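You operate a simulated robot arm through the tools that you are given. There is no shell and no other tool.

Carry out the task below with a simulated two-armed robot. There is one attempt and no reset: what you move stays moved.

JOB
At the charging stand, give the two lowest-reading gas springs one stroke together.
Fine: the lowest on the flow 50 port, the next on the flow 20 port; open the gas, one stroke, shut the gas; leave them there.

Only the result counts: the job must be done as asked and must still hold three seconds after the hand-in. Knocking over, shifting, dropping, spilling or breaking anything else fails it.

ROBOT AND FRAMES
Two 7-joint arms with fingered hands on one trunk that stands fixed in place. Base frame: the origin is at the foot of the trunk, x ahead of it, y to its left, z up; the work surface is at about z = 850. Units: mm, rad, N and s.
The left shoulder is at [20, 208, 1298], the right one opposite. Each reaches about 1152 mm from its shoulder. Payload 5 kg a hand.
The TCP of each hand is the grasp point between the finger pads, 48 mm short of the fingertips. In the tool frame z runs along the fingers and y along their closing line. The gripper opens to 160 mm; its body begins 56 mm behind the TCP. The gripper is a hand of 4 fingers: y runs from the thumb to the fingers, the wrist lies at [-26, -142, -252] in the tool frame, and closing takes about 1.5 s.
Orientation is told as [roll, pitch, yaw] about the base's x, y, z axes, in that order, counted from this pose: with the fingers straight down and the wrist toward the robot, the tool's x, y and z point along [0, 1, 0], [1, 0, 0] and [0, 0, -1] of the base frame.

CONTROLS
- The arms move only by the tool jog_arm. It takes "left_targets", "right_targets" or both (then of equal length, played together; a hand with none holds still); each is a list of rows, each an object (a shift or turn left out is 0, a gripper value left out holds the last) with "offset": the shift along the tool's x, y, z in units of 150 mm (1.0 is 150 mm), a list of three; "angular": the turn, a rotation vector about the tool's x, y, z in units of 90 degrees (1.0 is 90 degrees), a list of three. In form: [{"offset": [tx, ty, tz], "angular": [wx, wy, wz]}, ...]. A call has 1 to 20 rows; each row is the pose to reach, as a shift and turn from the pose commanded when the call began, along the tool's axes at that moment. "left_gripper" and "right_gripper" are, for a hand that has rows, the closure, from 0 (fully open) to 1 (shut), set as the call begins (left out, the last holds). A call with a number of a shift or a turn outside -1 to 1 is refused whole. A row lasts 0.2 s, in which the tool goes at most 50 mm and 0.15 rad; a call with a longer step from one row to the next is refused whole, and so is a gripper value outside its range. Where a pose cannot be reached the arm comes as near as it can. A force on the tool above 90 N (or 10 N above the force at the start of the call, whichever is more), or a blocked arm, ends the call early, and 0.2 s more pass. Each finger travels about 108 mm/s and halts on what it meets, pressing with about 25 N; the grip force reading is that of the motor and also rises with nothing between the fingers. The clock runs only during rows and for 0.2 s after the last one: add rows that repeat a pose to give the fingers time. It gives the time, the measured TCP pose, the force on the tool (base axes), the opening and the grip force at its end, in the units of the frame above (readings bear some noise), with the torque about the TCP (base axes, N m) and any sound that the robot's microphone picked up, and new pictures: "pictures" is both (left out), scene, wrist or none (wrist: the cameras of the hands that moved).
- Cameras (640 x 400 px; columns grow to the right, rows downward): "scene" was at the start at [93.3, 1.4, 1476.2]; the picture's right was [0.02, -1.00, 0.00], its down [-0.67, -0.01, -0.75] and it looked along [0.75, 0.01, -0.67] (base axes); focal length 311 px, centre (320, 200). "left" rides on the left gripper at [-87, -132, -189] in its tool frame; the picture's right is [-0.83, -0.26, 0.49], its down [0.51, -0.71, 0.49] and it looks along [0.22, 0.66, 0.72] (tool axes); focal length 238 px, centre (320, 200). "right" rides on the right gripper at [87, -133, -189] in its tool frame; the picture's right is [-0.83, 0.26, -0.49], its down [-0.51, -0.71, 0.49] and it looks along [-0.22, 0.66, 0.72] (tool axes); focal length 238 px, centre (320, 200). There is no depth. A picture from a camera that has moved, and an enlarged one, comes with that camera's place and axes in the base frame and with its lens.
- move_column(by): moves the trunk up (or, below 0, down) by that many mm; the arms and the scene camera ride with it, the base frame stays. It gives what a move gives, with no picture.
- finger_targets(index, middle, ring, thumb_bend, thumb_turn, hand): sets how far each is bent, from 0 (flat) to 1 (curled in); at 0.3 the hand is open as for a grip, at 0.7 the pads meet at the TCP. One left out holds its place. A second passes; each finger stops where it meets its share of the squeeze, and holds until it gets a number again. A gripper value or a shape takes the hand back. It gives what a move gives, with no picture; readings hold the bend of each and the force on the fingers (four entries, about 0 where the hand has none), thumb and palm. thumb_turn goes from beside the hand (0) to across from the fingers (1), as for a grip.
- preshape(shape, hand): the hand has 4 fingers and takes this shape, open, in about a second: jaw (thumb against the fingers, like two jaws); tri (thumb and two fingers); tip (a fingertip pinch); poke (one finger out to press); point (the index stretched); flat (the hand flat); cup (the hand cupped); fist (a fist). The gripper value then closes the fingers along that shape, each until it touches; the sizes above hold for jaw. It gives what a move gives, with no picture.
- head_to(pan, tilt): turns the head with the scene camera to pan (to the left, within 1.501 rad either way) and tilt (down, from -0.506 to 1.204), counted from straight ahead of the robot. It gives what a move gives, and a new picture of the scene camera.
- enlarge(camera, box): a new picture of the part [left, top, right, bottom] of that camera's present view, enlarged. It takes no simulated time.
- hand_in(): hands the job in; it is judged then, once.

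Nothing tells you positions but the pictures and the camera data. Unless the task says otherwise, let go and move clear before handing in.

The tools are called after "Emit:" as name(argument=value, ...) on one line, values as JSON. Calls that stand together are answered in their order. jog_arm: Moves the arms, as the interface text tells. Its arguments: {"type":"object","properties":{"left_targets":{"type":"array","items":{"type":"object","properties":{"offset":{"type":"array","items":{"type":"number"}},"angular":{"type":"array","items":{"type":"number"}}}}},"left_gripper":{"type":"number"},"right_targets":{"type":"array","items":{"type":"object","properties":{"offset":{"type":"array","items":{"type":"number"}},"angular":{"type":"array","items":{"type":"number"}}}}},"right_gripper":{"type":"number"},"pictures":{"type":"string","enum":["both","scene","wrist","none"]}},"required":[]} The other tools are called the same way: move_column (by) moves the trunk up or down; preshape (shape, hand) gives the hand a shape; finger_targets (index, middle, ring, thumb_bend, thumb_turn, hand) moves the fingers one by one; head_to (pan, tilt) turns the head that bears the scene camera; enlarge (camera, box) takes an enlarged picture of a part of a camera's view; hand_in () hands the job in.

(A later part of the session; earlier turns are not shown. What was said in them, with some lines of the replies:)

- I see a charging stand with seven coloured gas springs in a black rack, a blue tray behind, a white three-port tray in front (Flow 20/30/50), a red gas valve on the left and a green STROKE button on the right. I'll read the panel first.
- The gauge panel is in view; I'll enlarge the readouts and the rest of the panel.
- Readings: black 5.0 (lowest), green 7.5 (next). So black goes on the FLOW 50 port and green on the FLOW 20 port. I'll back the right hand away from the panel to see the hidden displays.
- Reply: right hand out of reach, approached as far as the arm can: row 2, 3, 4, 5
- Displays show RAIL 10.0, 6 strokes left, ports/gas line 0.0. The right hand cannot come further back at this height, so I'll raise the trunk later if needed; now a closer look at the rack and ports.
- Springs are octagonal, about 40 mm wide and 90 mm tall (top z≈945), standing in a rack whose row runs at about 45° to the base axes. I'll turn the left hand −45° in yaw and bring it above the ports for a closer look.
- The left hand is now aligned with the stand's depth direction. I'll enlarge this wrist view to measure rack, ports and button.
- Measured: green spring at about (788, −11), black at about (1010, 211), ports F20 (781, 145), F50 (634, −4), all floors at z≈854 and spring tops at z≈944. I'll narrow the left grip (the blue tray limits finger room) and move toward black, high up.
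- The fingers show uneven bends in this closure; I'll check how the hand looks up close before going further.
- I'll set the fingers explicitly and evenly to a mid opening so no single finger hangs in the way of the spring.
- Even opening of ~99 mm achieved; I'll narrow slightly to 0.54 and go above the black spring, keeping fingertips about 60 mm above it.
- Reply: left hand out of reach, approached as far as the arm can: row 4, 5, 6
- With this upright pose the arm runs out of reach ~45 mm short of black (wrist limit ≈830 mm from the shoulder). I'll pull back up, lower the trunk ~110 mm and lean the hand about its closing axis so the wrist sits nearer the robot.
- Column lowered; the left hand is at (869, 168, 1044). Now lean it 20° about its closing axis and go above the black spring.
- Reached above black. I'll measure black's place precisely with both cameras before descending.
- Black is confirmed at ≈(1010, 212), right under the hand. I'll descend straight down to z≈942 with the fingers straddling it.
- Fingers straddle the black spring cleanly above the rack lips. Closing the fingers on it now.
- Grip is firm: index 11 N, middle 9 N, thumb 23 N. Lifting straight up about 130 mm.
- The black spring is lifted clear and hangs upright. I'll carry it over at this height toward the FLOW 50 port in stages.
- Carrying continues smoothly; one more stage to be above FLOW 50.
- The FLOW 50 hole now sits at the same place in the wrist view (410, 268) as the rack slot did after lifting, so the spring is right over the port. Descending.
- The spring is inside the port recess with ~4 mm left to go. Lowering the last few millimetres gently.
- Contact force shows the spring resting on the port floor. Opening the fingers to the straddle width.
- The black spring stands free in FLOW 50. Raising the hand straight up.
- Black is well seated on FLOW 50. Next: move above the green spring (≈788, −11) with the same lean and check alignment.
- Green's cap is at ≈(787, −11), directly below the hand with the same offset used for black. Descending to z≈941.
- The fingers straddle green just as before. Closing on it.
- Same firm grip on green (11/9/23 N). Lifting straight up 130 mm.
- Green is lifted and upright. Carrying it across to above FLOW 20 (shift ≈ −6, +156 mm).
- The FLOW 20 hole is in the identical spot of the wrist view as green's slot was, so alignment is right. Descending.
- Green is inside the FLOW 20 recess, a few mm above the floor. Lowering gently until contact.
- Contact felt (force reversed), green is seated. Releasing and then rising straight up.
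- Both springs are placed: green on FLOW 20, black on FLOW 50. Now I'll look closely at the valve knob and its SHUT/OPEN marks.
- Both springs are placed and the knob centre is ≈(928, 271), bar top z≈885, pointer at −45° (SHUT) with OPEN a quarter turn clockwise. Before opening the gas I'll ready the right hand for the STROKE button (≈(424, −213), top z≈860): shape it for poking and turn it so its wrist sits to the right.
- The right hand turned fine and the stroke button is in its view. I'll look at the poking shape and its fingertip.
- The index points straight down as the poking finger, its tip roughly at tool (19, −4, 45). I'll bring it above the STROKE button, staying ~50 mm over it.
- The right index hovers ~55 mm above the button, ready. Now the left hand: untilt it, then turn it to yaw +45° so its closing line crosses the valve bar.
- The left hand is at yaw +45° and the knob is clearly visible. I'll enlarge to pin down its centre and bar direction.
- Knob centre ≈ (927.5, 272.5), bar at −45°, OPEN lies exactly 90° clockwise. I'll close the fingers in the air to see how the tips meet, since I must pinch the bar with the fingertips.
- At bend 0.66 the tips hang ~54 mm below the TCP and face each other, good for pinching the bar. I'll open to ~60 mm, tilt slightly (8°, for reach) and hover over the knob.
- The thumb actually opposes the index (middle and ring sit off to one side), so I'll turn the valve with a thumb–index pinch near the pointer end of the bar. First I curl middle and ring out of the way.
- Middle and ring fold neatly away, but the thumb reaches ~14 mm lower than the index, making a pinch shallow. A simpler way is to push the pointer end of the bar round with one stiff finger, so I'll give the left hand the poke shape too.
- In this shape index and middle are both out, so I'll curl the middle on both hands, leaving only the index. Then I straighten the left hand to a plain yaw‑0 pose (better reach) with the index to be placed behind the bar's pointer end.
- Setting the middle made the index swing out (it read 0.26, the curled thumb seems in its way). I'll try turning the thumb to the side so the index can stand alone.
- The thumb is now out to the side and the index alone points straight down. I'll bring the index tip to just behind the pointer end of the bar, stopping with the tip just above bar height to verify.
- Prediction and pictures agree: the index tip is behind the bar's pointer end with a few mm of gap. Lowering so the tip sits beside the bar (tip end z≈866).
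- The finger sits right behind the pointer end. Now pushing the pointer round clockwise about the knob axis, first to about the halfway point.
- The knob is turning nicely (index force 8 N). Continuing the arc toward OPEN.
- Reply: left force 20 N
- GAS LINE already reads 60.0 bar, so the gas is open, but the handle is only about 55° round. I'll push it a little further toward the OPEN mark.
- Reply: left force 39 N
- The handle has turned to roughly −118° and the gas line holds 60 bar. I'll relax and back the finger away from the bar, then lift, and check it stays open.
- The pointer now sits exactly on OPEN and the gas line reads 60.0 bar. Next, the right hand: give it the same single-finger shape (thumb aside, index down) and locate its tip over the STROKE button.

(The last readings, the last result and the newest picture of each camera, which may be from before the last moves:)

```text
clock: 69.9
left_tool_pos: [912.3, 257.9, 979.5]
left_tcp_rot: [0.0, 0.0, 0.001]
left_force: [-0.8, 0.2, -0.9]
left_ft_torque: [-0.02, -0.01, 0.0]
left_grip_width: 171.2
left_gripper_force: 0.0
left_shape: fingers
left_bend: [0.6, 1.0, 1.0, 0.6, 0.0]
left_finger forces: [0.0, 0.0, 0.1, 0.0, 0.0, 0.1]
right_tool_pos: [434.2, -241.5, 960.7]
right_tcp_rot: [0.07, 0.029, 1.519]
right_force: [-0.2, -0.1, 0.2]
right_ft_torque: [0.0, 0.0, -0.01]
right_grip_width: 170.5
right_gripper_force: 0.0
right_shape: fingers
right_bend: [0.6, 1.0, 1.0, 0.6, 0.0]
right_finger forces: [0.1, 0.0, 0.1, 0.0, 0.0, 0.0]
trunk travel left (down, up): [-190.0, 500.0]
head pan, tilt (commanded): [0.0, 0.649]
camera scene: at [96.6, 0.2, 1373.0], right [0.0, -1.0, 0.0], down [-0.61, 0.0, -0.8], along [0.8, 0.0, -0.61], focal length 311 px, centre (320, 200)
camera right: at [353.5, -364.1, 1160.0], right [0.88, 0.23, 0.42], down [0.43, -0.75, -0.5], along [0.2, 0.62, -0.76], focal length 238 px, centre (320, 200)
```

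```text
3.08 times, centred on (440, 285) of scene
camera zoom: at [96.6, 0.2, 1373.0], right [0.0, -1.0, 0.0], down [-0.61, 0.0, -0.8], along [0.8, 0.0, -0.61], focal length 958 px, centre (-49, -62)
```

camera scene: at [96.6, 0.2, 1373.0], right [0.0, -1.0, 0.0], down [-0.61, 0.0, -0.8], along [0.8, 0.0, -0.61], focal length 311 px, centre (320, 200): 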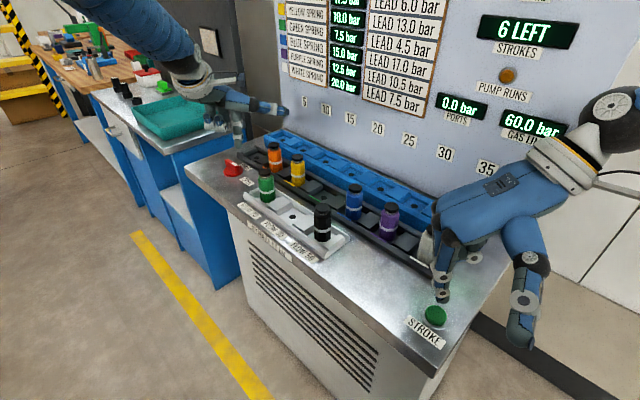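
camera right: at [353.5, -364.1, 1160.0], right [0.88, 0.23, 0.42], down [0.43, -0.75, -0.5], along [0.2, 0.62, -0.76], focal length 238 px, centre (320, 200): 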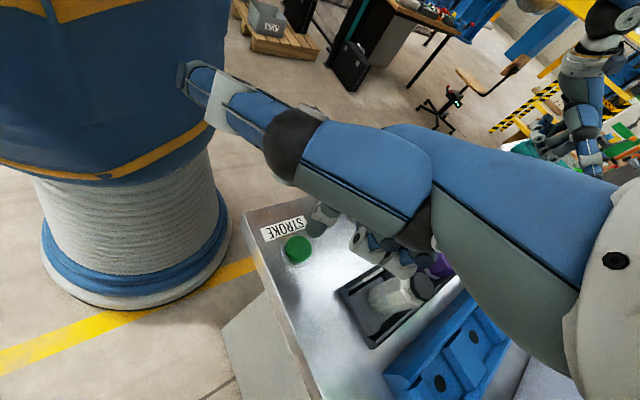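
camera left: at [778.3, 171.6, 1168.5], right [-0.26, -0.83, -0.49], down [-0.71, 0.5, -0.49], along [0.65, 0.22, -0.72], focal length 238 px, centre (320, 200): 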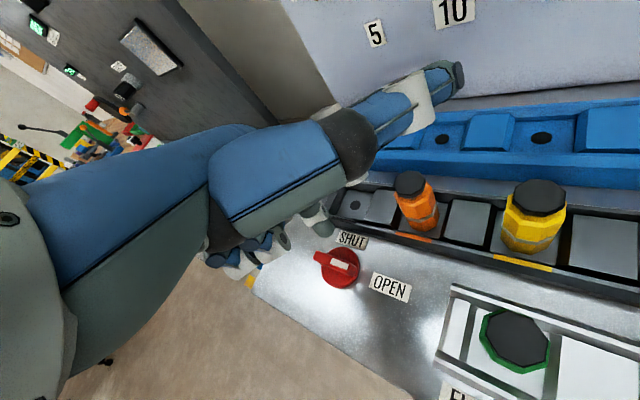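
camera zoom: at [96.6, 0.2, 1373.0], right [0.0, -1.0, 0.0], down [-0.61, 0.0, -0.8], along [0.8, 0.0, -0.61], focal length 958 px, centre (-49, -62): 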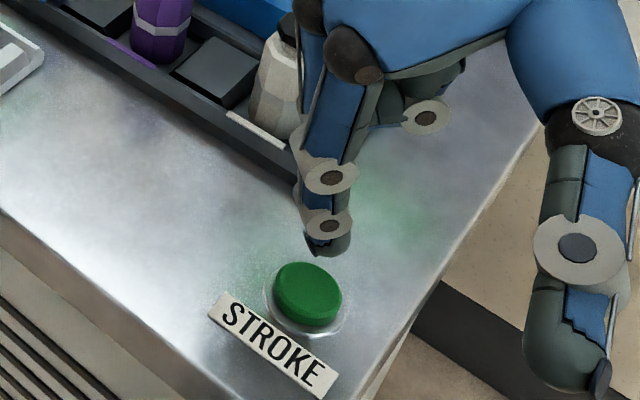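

The index tip is right over the STROKE button (≈(422, −213) vs (425, −213)); full panel visible: 6 strokes left, gas 60 bar. Descending to just above the button.

Emit:
jog_arm(right_targets=[{"offset": [-0.025, 0.002, 0.08]}, {"offset": [-0.03, 0.005, 0.16]}, {"offset": [-0.036, 0.0075, 0.24]}, {"offset": [-0.0395, 0.009, 0.293]}, {"offset": [-0.0395, 0.009, 0.293]}])

Emit:
enlarge(camera="right", box=[200, 160, 400, 320])

Emit:
enlarge(camera="scene", box=[380, 220, 500, 350])

```text
clock: 71.1
left_tool_pos: [910.2, 257.6, 979.6]
left_tcp_rot: [0.001, 0.0, -0.001]
left_force: [-0.3, 1.0, 0.1]
left_ft_torque: [0.03, 0.01, 0.0]
left_grip_width: 170.7
left_gripper_force: 0.1
left_shape: fingers
left_bend: [0.6, 1.0, 1.0, 0.6, 0.0]
left_finger forces: [0.0, 0.1, 0.1, 0.0, 0.1, 0.0]
right_tool_pos: [436.4, -241.9, 917.6]
right_tcp_rot: [0.069, 0.03, 1.518]
right_force: [0.6, -0.9, 3.4]
right_ft_torque: [0.12, 0.04, -0.02]
right_grip_width: 171.1
right_gripper_force: 1.6
right_shape: fingers
right_bend: [0.6, 1.0, 1.0, 0.6, 0.0]
right_finger forces: [3.1, 0.0, 0.0, 0.1, 0.1, 0.1]
trunk travel left (down, up): [-190.0, 500.0]
head pan, tilt (commanded): [0.0, 0.649]
camera scene: at [96.4, 0.0, 1373.0], right [0.0, -1.0, 0.0], down [-0.6, 0.0, -0.8], along [0.8, 0.0, -0.6], focal length 311 px, centre (320, 200)
camera right: at [356.1, -364.6, 1115.9], right [0.88, 0.23, 0.42], down [0.43, -0.75, -0.5], along [0.2, 0.62, -0.76], focal length 238 px, centre (320, 200)
```

scene: 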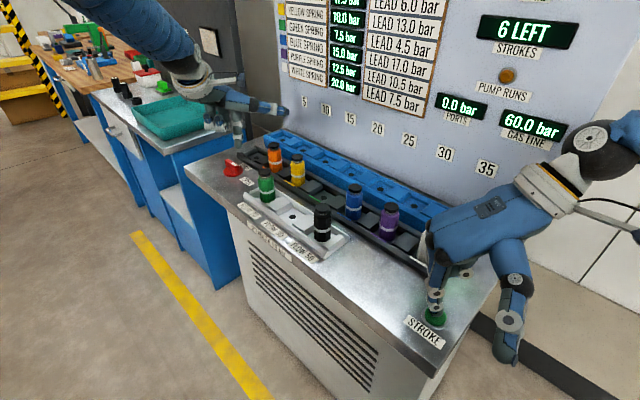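
right: 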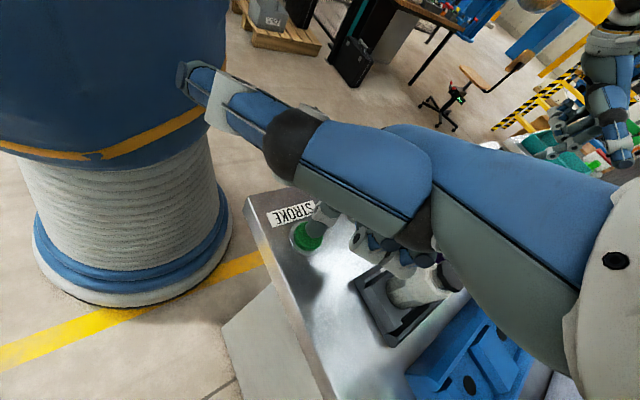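

```text
2.50 times, centred on (300, 240) of right
camera zoom: at [356.1, -364.6, 1115.9], right [0.88, 0.23, 0.42], down [0.43, -0.75, -0.5], along [0.2, 0.62, -0.76], focal length 596 px, centre (370, 100)
```

zoom: 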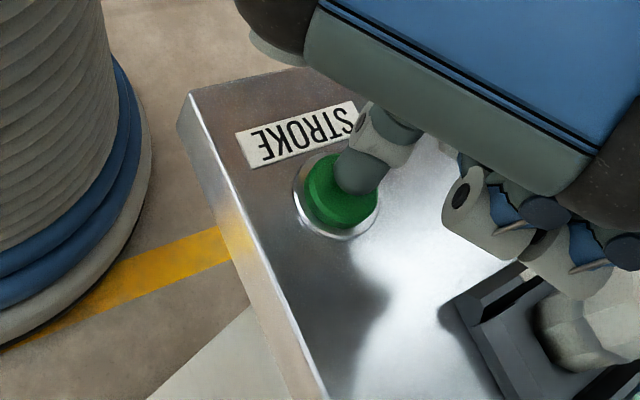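

```text
3.08 times, centred on (440, 285) of scene
camera zoom: at [96.4, 0.0, 1373.0], right [0.0, -1.0, 0.0], down [-0.6, 0.0, -0.8], along [0.8, 0.0, -0.6], focal length 958 px, centre (-49, -62)
```

zoom: 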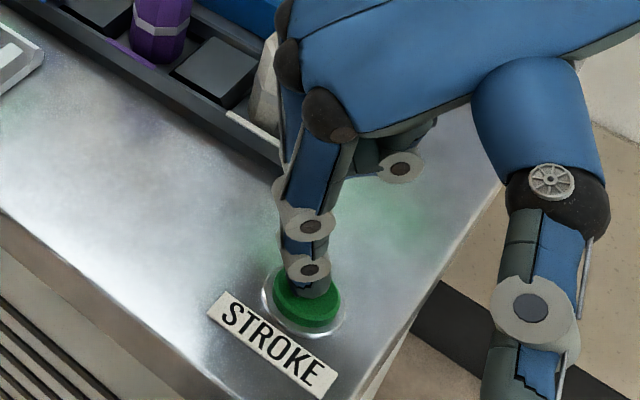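

The finger already touches the button (3 N), stroke count still 6. Pressing down a few millimetres smoothly.

Emit:
jog_arm(right_targets=[{"offset": [-0.0009, 0.0004, 0.0133]}, {"offset": [-0.0018, 0.0008, 0.0266]}, {"offset": [-0.0018, 0.0008, 0.0266]}], pictures="scene")

```text
clock: 71.9
left_tool_pos: [910.8, 257.1, 978.9]
left_tcp_rot: [0.001, 0.0, 0.0]
left_force: [0.4, 0.2, -0.3]
left_ft_torque: [-0.06, -0.03, -0.01]
left_grip_width: 171.0
left_gripper_force: 0.0
left_shape: fingers
left_bend: [0.6, 1.0, 1.0, 0.6, 0.0]
left_finger forces: [0.0, 0.0, 0.1, 0.1, 0.1, 0.1]
right_tool_pos: [436.2, -240.7, 914.6]
right_tcp_rot: [0.068, 0.031, 1.518]
right_force: [0.4, 1.1, 10.1]
right_ft_torque: [0.44, 0.04, -0.03]
right_grip_width: 171.1
right_gripper_force: 6.0
right_shape: fingers
right_bend: [0.6, 1.0, 1.0, 0.6, 0.0]
right_finger forces: [10.7, 0.0, 0.0, 0.0, 0.0, 0.0]
trunk travel left (down, up): [-190.0, 500.0]
head pan, tilt (commanded): [0.0, 0.649]
heard: click
camera scene: at [96.1, 0.2, 1373.1], right [0.0, -1.0, 0.0], down [-0.6, 0.0, -0.8], along [0.8, 0.0, -0.6], focal length 311 px, centre (320, 200)
```

scene: 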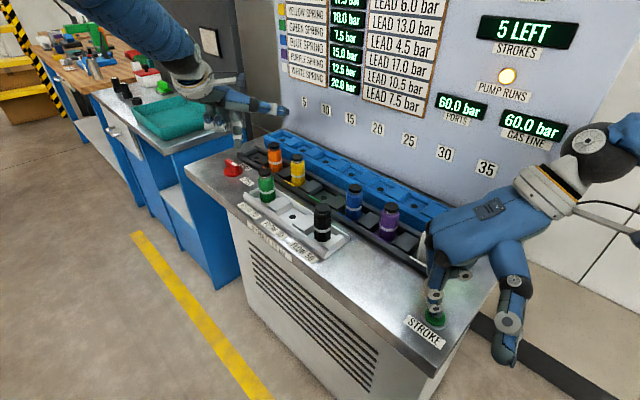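

Click heard: strokes 5 left, PUMP RUNS lamp lit, ports at 60 bar. I lift the finger off cleanly and wait for the pump to finish before shutting the gas.

Emit:
jog_arm(right_targets=[{"offset": [0.006, -0.0028, -0.09]}, {"offset": [0.0168, -0.0078, -0.25]}, {"offset": [0.0268, -0.0124, -0.4]}, {"offset": [0.0268, -0.0124, -0.4]}, {"offset": [0.0268, -0.0124, -0.4]}, {"offset": [0.0268, -0.0124, -0.4]}], pictures="scene")

Emit:
enlarge(camera="scene", box=[270, 0, 590, 180])

```text
clock: 73.3
left_tool_pos: [911.1, 257.4, 980.2]
left_tcp_rot: [-0.001, -0.001, 0.001]
left_force: [1.3, -0.5, -0.3]
left_ft_torque: [0.0, 0.03, 0.01]
left_grip_width: 170.9
left_gripper_force: 0.1
left_shape: fingers
left_bend: [0.6, 1.0, 1.0, 0.6, 0.0]
left_finger forces: [0.0, 0.1, 0.0, 0.0, 0.0, 0.1]
right_tool_pos: [437.0, -241.4, 973.2]
right_tcp_rot: [0.069, 0.029, 1.52]
right_force: [0.3, 0.1, -0.7]
right_ft_torque: [0.02, 0.0, 0.0]
right_grip_width: 171.3
right_gripper_force: 0.1
right_shape: fingers
right_bend: [0.6, 1.0, 1.0, 0.6, 0.0]
right_finger forces: [0.0, 0.0, 0.0, 0.1, 0.0, 0.0]
trunk travel left (down, up): [-190.0, 500.0]
head pan, tilt (commanded): [0.0, 0.649]
camera scene: at [96.6, -0.1, 1373.0], right [0.0, -1.0, 0.0], down [-0.61, 0.0, -0.8], along [0.8, 0.0, -0.61], focal length 311 px, centre (320, 200)
```

scene: 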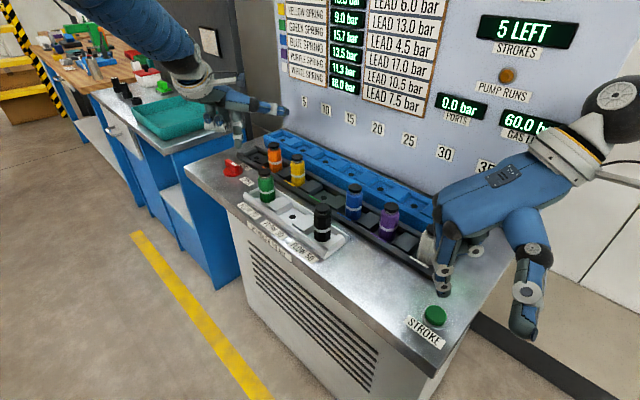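

```text
2.00 times, centred on (430, 90) of scene
camera zoom: at [96.6, -0.1, 1373.0], right [0.0, -1.0, 0.0], down [-0.61, 0.0, -0.8], along [0.8, 0.0, -0.61], focal length 622 px, centre (100, 420)
```

zoom: 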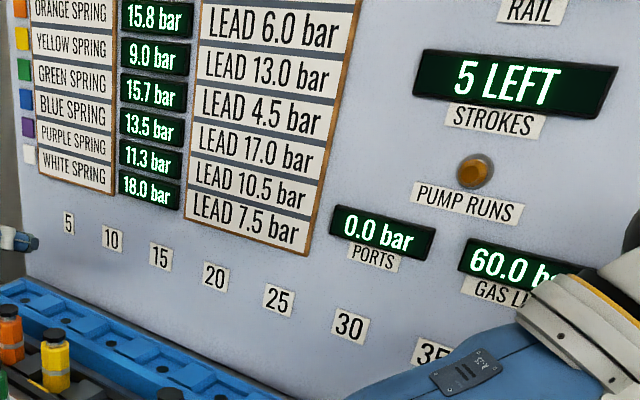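

The stroke is done (pump lamp off, green now 15.7 bar, 5 strokes left, ports vented to 0). Now I shut the gas: place the left index on the other side of the pointer end and push it back counter-clockwise.

Emit:
jog_arm(left_targets=[{"offset": [0.07, -0.1, 0]}, {"offset": [0.14, -0.2, 0]}, {"offset": [0.203, -0.299, 0]}, {"offset": [0.203, -0.299, 0.23]}, {"offset": [0.203, -0.299, 0.23]}], pictures="none")

Emit:
enlarge(camera="scene", box=[195, 110, 285, 190])

Emit:
enlarge(camera="left", box=[240, 160, 420, 320])

```text
clock: 74.5
left_tool_pos: [864.6, 287.6, 945.2]
left_tcp_rot: [-0.002, -0.002, 0.0]
left_force: [-1.0, -0.3, 0.6]
left_ft_torque: [0.0, -0.11, 0.0]
left_grip_width: 171.1
left_gripper_force: 0.1
left_shape: fingers
left_bend: [0.6, 1.0, 1.0, 0.6, 0.0]
left_finger forces: [0.1, 0.1, 0.0, 0.0, 0.1, 0.0]
right_tool_pos: [434.9, -241.0, 973.5]
right_tcp_rot: [0.068, 0.029, 1.519]
right_force: [-1.0, 0.6, 0.1]
right_ft_torque: [0.01, -0.09, 0.0]
right_grip_width: 171.0
right_gripper_force: 0.0
right_shape: fingers
right_bend: [0.6, 1.0, 1.0, 0.6, 0.0]
right_finger forces: [0.0, 0.1, 0.1, 0.0, 0.0, 0.1]
trunk travel left (down, up): [-190.0, 500.0]
head pan, tilt (commanded): [0.0, 0.649]
```

```text
5.00 times, centred on (240, 150) of scene
camera zoom: at [94.9, -0.2, 1373.2], right [0.0, -1.0, 0.0], down [-0.6, 0.0, -0.8], along [0.8, 0.0, -0.6], focal length 1556 px, centre (720, 450)
```

zoom: 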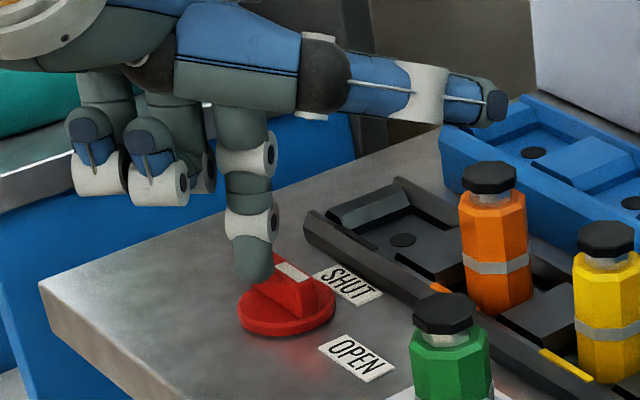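

```text
2.50 times, centred on (330, 240) of left
camera zoom: at [730.5, 200.4, 1135.1], right [-0.26, -0.83, -0.49], down [-0.71, 0.51, -0.49], along [0.66, 0.22, -0.72], focal length 596 px, centre (295, 100)
```

zoom: 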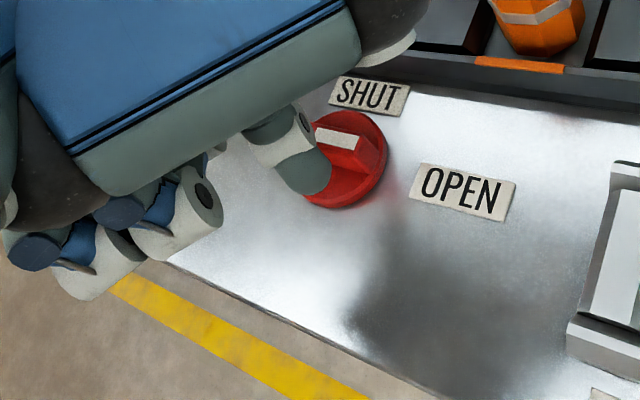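

The finger is on the near-left side of the handle as planned with ~13 mm gap. Lowering it beside the bar.

Emit:
jog_arm(left_targets=[{"offset": [0, 0, 0.07]}, {"offset": [0, 0, 0.14]}, {"offset": [0, 0, 0.22]}, {"offset": [0, 0, 0.22]}], pictures="none")

Emit:
enlarge(camera="scene", box=[195, 110, 285, 190])

Emit:
enlarge(camera="left", box=[240, 160, 420, 320])

```text
clock: 75.5
left_tool_pos: [866.1, 286.9, 914.7]
left_tcp_rot: [0.0, -0.004, 0.001]
left_force: [0.6, 0.6, 8.2]
left_ft_torque: [-0.12, -0.29, 0.02]
left_grip_width: 170.7
left_gripper_force: 3.9
left_shape: fingers
left_bend: [0.6, 1.0, 1.0, 0.6, 0.0]
left_finger forces: [8.1, 0.0, 0.0, 0.0, 0.0, 0.0]
right_tool_pos: [436.7, -241.0, 974.9]
right_tcp_rot: [0.069, 0.03, 1.518]
right_force: [0.4, 0.2, -0.6]
right_ft_torque: [0.03, 0.02, -0.02]
right_grip_width: 171.3
right_gripper_force: 0.0
right_shape: fingers
right_bend: [0.6, 1.0, 1.0, 0.6, 0.0]
right_finger forces: [0.0, 0.2, 0.1, 0.0, 0.1, 0.0]
trunk travel left (down, up): [-190.0, 500.0]
head pan, tilt (commanded): [0.0, 0.649]
```

```text
5.00 times, centred on (240, 150) of scene
camera zoom: at [95.9, -0.2, 1373.1], right [0.0, -1.0, 0.0], down [-0.6, 0.0, -0.8], along [0.8, 0.0, -0.6], focal length 1556 px, centre (720, 450)
```

zoom: 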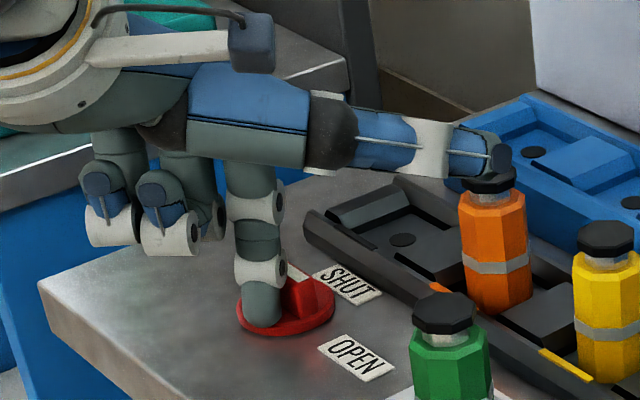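

```text
2.50 times, centred on (330, 240) of left
camera zoom: at [732.0, 201.0, 1103.0], right [-0.26, -0.83, -0.49], down [-0.71, 0.51, -0.49], along [0.66, 0.22, -0.72], focal length 596 px, centre (295, 100)
```

zoom: 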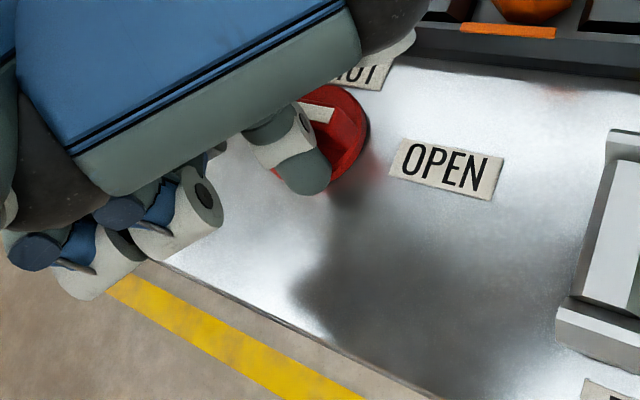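

The tip has come to rest lightly on the knob's disc (8 N). I'll raise 5 mm and then push the pointer end back, first half of the arc.

Emit:
jog_arm(left_targets=[{"offset": [0, 0, -0.035]}, {"offset": [-0.033, 0.06, -0.035]}, {"offset": [-0.05, 0.09, -0.035]}, {"offset": [-0.063, 0.117, -0.035]}, {"offset": [-0.082, 0.124, -0.035]}, {"offset": [-0.101, 0.131, -0.035]}, {"offset": [-0.118, 0.142, -0.035]}, {"offset": [-0.135, 0.154, -0.035]}, {"offset": [-0.161, 0.186, -0.035]}, {"offset": [-0.161, 0.186, -0.035]}], pictures="scene")

Emit:
enlarge(camera="scene", box=[195, 110, 285, 190])

Emit:
enlarge(camera="left", box=[240, 160, 420, 320])

```text
clock: 77.7
left_tool_pos: [893.2, 263.7, 918.1]
left_tcp_rot: [0.0, -0.001, 0.0]
left_force: [-5.0, -3.0, 1.2]
left_ft_torque: [-0.09, 0.13, -0.14]
left_grip_width: 169.8
left_gripper_force: 2.6
left_shape: fingers
left_bend: [0.62, 1.0, 1.0, 0.6, 0.0]
left_finger forces: [5.7, 0.0, 0.0, 0.0, 0.0, 0.0]
right_tool_pos: [436.8, -241.2, 973.8]
right_tcp_rot: [0.07, 0.029, 1.516]
right_force: [0.3, 0.1, -0.1]
right_ft_torque: [-0.01, 0.0, -0.03]
right_grip_width: 170.7
right_gripper_force: 0.0
right_shape: fingers
right_bend: [0.6, 1.0, 1.0, 0.6, 0.0]
right_finger forces: [0.0, 0.0, 0.0, 0.0, 0.0, 0.0]
trunk travel left (down, up): [-190.0, 500.0]
head pan, tilt (commanded): [0.0, 0.649]
camera scene: at [96.0, -0.3, 1373.0], right [0.0, -1.0, 0.0], down [-0.6, 0.0, -0.8], along [0.8, 0.0, -0.6], focal length 311 px, centre (320, 200)
```

scene: 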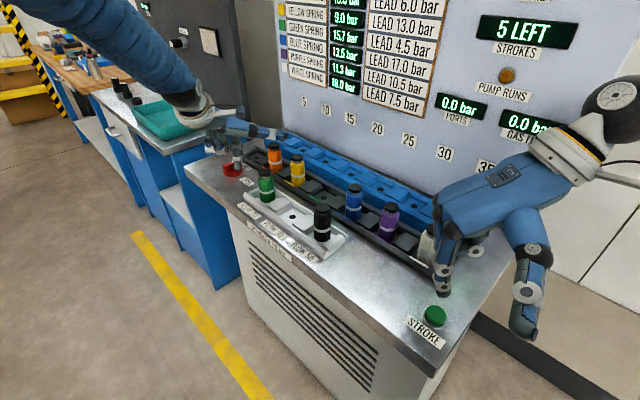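

```text
5.00 times, centred on (240, 150) of scene
camera zoom: at [96.0, -0.3, 1373.0], right [0.0, -1.0, 0.0], down [-0.6, 0.0, -0.8], along [0.8, 0.0, -0.6], focal length 1556 px, centre (720, 450)
```

zoom: 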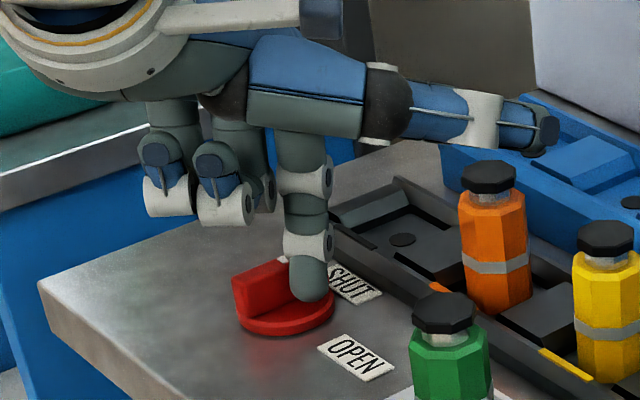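

```text
2.50 times, centred on (330, 240) of left
camera zoom: at [759.6, 176.8, 1106.8], right [-0.26, -0.83, -0.49], down [-0.71, 0.51, -0.49], along [0.66, 0.22, -0.72], focal length 596 px, centre (295, 100)
```

zoom: 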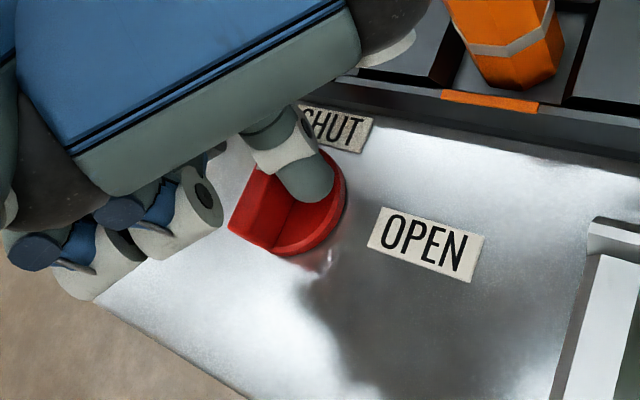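

The gas line has dropped to 0.0 bar; the handle is past halfway. Finishing the arc to the SHUT mark.

Emit:
jog_arm(left_targets=[{"offset": [-0.009, 0.018, 0]}, {"offset": [-0.017, 0.037, 0]}, {"offset": [-0.021, 0.057, 0]}, {"offset": [-0.024, 0.078, 0]}, {"offset": [-0.022, 0.099, 0]}, {"offset": [-0.02, 0.119, 0]}, {"offset": [-0.01, 0.135, 0]}, {"offset": [0.007, 0.147, 0]}, {"offset": [0.007, 0.147, 0]}], pictures="scene")

Emit:
enlarge(camera="scene", box=[195, 110, 285, 190])

Emit:
enlarge(camera="left", box=[240, 160, 420, 320])

```text
clock: 79.7
left_tool_pos: [914.3, 259.5, 918.9]
left_tcp_rot: [0.001, 0.001, -0.001]
left_force: [-22.2, -27.8, 3.0]
left_ft_torque: [-0.87, 0.65, -0.7]
left_grip_width: 166.4
left_gripper_force: 16.5
left_shape: fingers
left_bend: [0.7, 1.0, 1.0, 0.6, 0.0]
left_finger forces: [34.0, 0.0, 0.0, 0.0, 0.0, 0.0]
right_tool_pos: [435.0, -243.0, 973.8]
right_tcp_rot: [0.069, 0.028, 1.515]
right_force: [0.0, -0.1, 0.4]
right_ft_torque: [0.01, 0.01, 0.01]
right_grip_width: 171.3
right_gripper_force: 0.0
right_shape: fingers
right_bend: [0.6, 1.0, 1.0, 0.6, 0.0]
right_finger forces: [0.0, 0.0, 0.0, 0.0, 0.1, 0.0]
trunk travel left (down, up): [-190.0, 500.0]
head pan, tilt (commanded): [0.0, 0.649]
camera scene: at [94.5, -2.5, 1373.1], right [0.0, -1.0, 0.0], down [-0.6, 0.0, -0.8], along [0.8, 0.0, -0.6], focal length 311 px, centre (320, 200)
```

scene: 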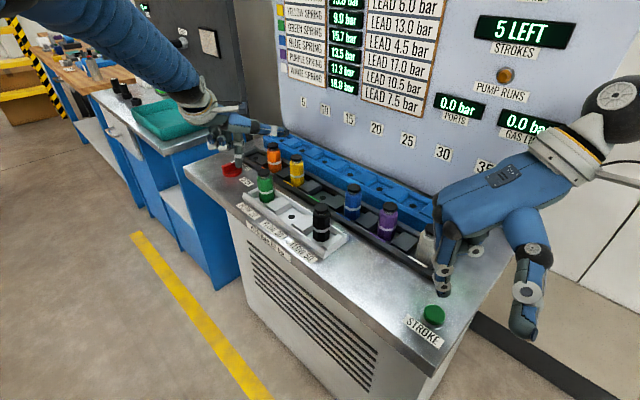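

```text
5.00 times, centred on (240, 150) of scene
camera zoom: at [94.5, -2.5, 1373.1], right [0.0, -1.0, 0.0], down [-0.6, 0.0, -0.8], along [0.8, 0.0, -0.6], focal length 1556 px, centre (720, 450)
```

zoom: 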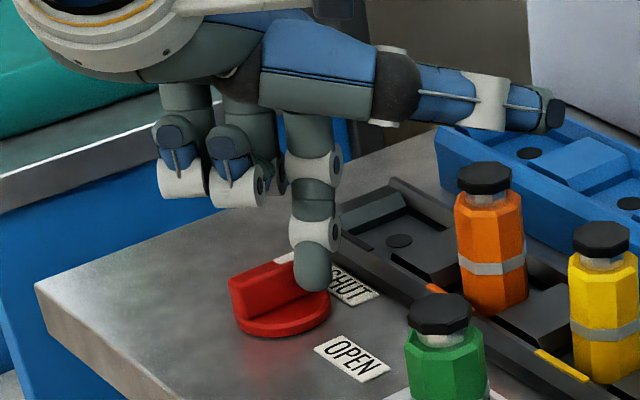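

```text
2.50 times, centred on (330, 240) of left
camera zoom: at [780.5, 173.2, 1108.2], right [-0.26, -0.83, -0.49], down [-0.71, 0.51, -0.49], along [0.66, 0.22, -0.72], focal length 596 px, centre (295, 100)
```

zoom: 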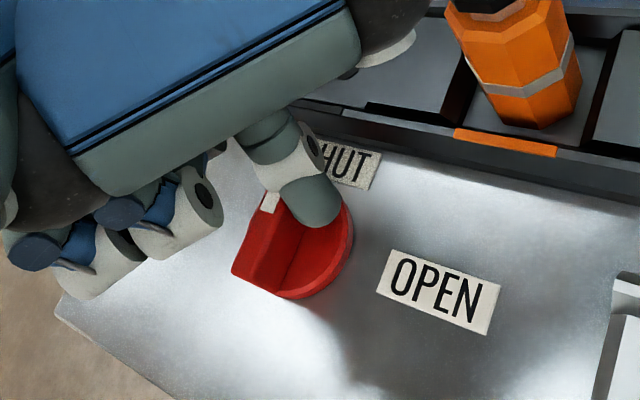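

The handle is back near SHUT and firmly pressed (34 N). Backing the finger off and lifting to check the pointer and displays.

Emit:
jog_arm(left_targets=[{"offset": [-0.03, -0.05, 0]}, {"offset": [-0.06, -0.1, 0]}, {"offset": [-0.09, -0.16, 0]}, {"offset": [-0.1, -0.2, -0.05]}, {"offset": [-0.1, -0.2, -0.25]}, {"offset": [-0.1, -0.2, -0.5]}, {"offset": [-0.1, -0.2, -0.5]}])

Emit:
enlarge(camera="scene", box=[195, 110, 285, 190])

Emit:
enlarge(camera="left", box=[240, 160, 420, 320])

Emit:
enlarge(camera="scene", box=[270, 0, 590, 180])

```text
clock: 81.3
left_tool_pos: [885.9, 249.4, 990.8]
left_tcp_rot: [0.0, 0.001, 0.001]
left_force: [0.3, 0.2, 0.6]
left_ft_torque: [0.0, 0.03, 0.0]
left_grip_width: 170.8
left_gripper_force: 0.0
left_shape: fingers
left_bend: [0.6, 1.0, 1.0, 0.6, 0.0]
left_finger forces: [0.0, 0.1, 0.0, 0.1, 0.0, 0.0]
right_tool_pos: [437.7, -241.2, 973.9]
right_tcp_rot: [0.069, 0.032, 1.518]
right_force: [0.3, -0.2, 0.2]
right_ft_torque: [-0.03, 0.08, 0.01]
right_grip_width: 171.1
right_gripper_force: 0.1
right_shape: fingers
right_bend: [0.6, 1.0, 1.0, 0.6, 0.0]
right_finger forces: [0.0, 0.0, 0.0, 0.0, 0.0, 0.0]
trunk travel left (down, up): [-190.0, 500.0]
head pan, tilt (commanded): [0.0, 0.649]
camera scene: at [97.3, 0.0, 1372.8], right [0.0, -1.0, 0.0], down [-0.61, 0.0, -0.8], along [0.8, 0.0, -0.61], focal length 311 px, centre (320, 200)
camera left: at [752.8, 163.3, 1181.3], right [-0.26, -0.83, -0.49], down [-0.71, 0.51, -0.49], along [0.65, 0.22, -0.72], focal length 238 px, centre (320, 200)
```

scene: 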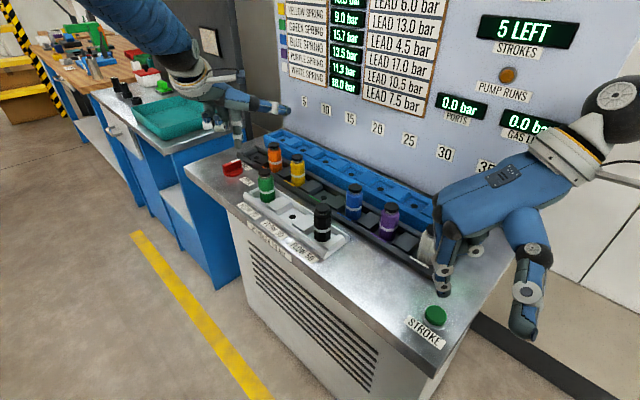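
left: 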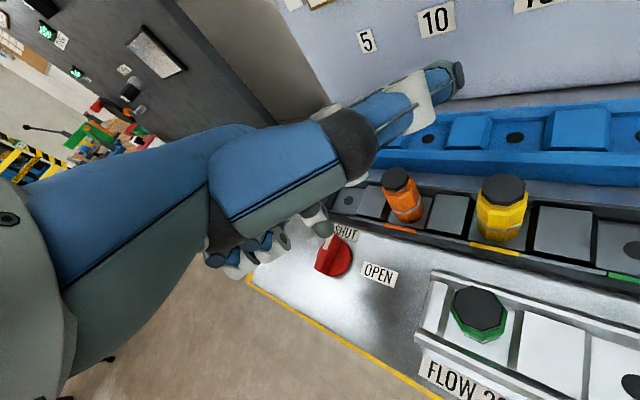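

```text
5.00 times, centred on (240, 150) of scene
camera zoom: at [97.3, 0.0, 1372.8], right [0.0, -1.0, 0.0], down [-0.61, 0.0, -0.8], along [0.8, 0.0, -0.61], focal length 1556 px, centre (720, 450)
```

zoom: 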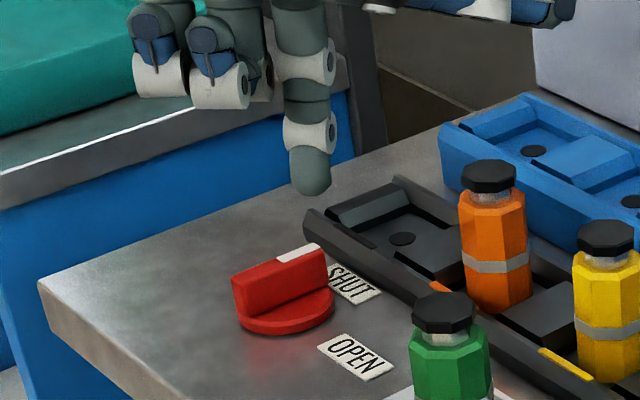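

```text
2.50 times, centred on (330, 240) of left
camera zoom: at [752.8, 163.3, 1181.3], right [-0.26, -0.83, -0.49], down [-0.71, 0.51, -0.49], along [0.65, 0.22, -0.72], focal length 596 px, centre (295, 100)
```

zoom: 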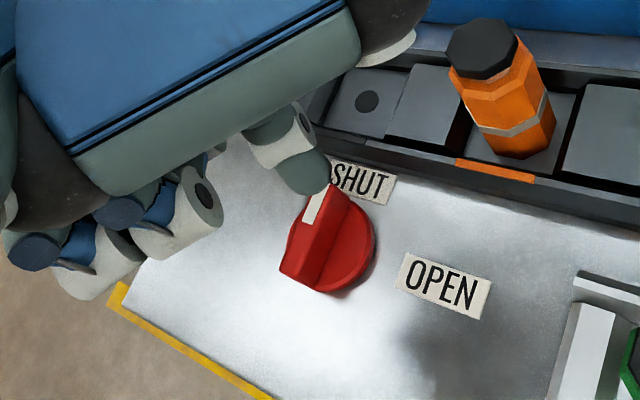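

```text
2.00 times, centred on (430, 90) of scene
camera zoom: at [97.3, 0.0, 1372.8], right [0.0, -1.0, 0.0], down [-0.61, 0.0, -0.8], along [0.8, 0.0, -0.61], focal length 622 px, centre (100, 420)
```

zoom: 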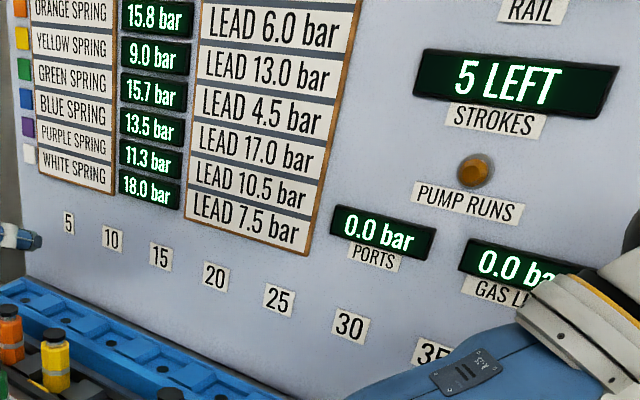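

The pointer is back on SHUT, gas line 0.0 bar, 5 strokes left. Now I lift both hands well clear and make a final check of the whole stand.

Emit:
jog_arm(left_targets=[{"offset": [0, 0, -0.2]}, {"offset": [0, -0.1, -0.45]}, {"offset": [0, -0.2, -0.7]}, {"offset": [0, -0.3, -0.9]}, {"offset": [0, -0.3, -0.9]}], right_targets=[{"offset": [0.013, -0.006, -0.2]}, {"offset": [0.03, -0.014, -0.45]}, {"offset": [0.047, -0.022, -0.7]}, {"offset": [0.05, -0.025, -0.8]}, {"offset": [0.05, -0.025, -0.8]}], pictures="scene")

Emit:
head_to(pan=0.0, tilt=0.5)

Emit:
enlarge(camera="scene", box=[270, 0, 590, 190])

Emit:
enlarge(camera="scene", box=[190, 180, 450, 340])

```text
clock: 82.5
left_tool_pos: [842.2, 250.4, 1127.4]
left_tcp_rot: [-0.001, 0.002, 0.0]
left_force: [0.7, 0.6, -1.2]
left_ft_torque: [0.01, 0.06, -0.02]
left_grip_width: 171.1
left_gripper_force: 0.1
left_shape: fingers
left_bend: [0.6, 1.0, 1.0, 0.6, 0.0]
left_finger forces: [0.0, 0.0, 0.0, 0.1, 0.0, 0.0]
right_tool_pos: [439.7, -241.3, 1095.2]
right_tcp_rot: [0.072, 0.03, 1.518]
right_force: [0.8, -0.5, 0.1]
right_ft_torque: [-0.01, 0.07, 0.0]
right_grip_width: 171.1
right_gripper_force: 0.1
right_shape: fingers
right_bend: [0.6, 1.0, 1.0, 0.6, 0.0]
right_finger forces: [0.0, 0.0, 0.0, 0.0, 0.0, 0.0]
trunk travel left (down, up): [-190.0, 500.0]
head pan, tilt (commanded): [0.0, 0.649]
camera scene: at [97.5, 0.0, 1372.8], right [0.0, -1.0, 0.0], down [-0.61, 0.0, -0.8], along [0.8, 0.0, -0.61], focal length 311 px, centre (320, 200)
```

scene: 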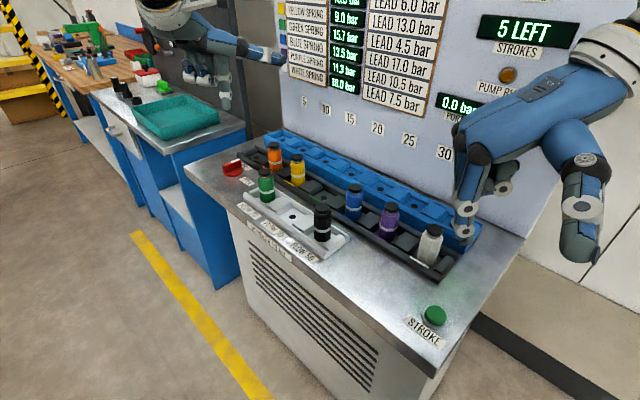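

```text
clock: 83.2
left_tool_pos: [842.2, 248.8, 1127.5]
left_tcp_rot: [0.0, 0.0, 0.0]
left_force: [-0.5, -0.1, -0.1]
left_ft_torque: [0.01, 0.05, 0.0]
left_grip_width: 170.9
left_gripper_force: 0.1
left_shape: fingers
left_bend: [0.6, 1.0, 1.0, 0.6, 0.0]
left_finger forces: [0.0, 0.2, 0.0, 0.0, 0.0, 0.0]
right_tool_pos: [437.3, -241.3, 1095.0]
right_tcp_rot: [0.071, 0.029, 1.516]
right_force: [-0.7, 0.4, -0.2]
right_ft_torque: [-0.01, 0.0, 0.01]
right_grip_width: 171.2
right_gripper_force: 0.0
right_shape: fingers
right_bend: [0.6, 1.0, 1.0, 0.6, 0.0]
right_finger forces: [0.0, 0.1, 0.0, 0.1, 0.0, 0.0]
trunk travel left (down, up): [-190.0, 500.0]
head pan, tilt (commanded): [0.0, 0.499]
camera scene: at [100.4, -0.1, 1386.3], right [0.0, -1.0, 0.0], down [-0.48, 0.0, -0.88], along [0.88, 0.0, -0.48], focal length 311 px, centre (320, 200)
```

scene: 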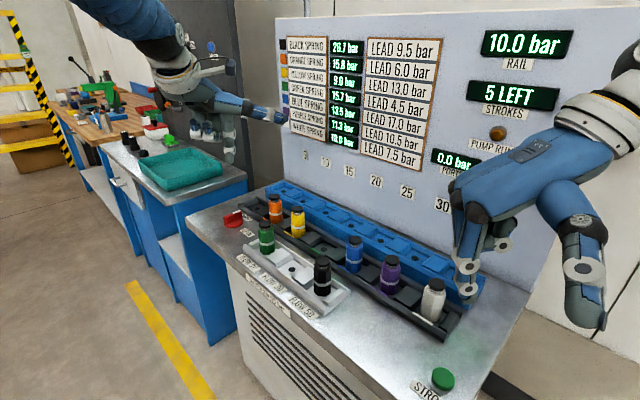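

```text
2.00 times, centred on (430, 95) of scene
camera zoom: at [100.4, -0.1, 1386.3], right [0.0, -1.0, 0.0], down [-0.48, 0.0, -0.88], along [0.88, 0.0, -0.48], focal length 622 px, centre (100, 410)
```

zoom: 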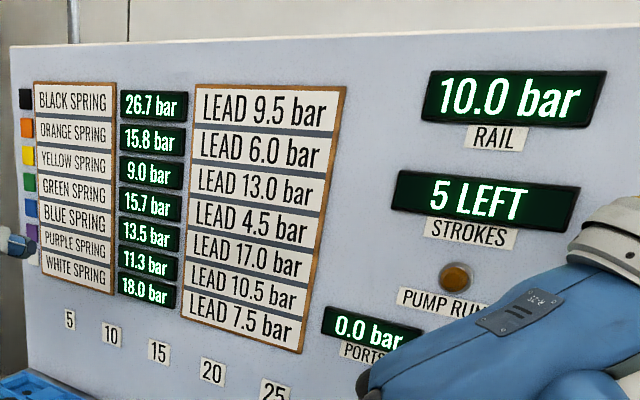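

```text
2.46 times, centred on (320, 260) of scene
camera zoom: at [100.4, -0.1, 1386.3], right [0.0, -1.0, 0.0], down [-0.48, 0.0, -0.88], along [0.88, 0.0, -0.48], focal length 766 px, centre (320, 52)
```

zoom: 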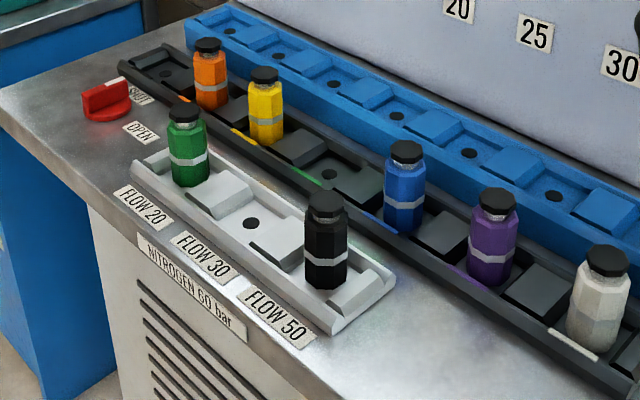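

Everything checks out. Black (now 26.7 bar) stands on FLOW 50 and green (15.7 bar) on FLOW 20. One stroke is used (5 left), the gas handle is on SHUT, nothing else has moved, and both hands are clear. Handing in.

Emit:
hand_in()

```text
The job is handed in.
```

The job is handed in: the two lowest-reading gas springs got one stroke together, and they are still standing on their ports.

| Spring | Port | Reading before | Reading after |
|---|---|---|---|
| Black (lowest) | FLOW 50 | 5.0 bar | 26.7 bar |
| Green (next lowest) | FLOW 20 | 7.5 bar | 15.7 bar |

- **Gas:** I opened it and the gas line read 60.0 bar. After the stroke I shut it again; the line read 0.0 bar and the handle points to SHUT.
- **Stroke:** I pressed STROKE once. The counter went from 6 left to 5, and I shut the gas only after the pump lamp had gone out.
- **Other springs:** I didn't move the other five, and they stand in their slots. Their readings all dropped by about 10% after the stroke, for example orange from 17.5 to 15.8 bar. I don't know why.

Both hands were let go and clear of the stand before hand-in.
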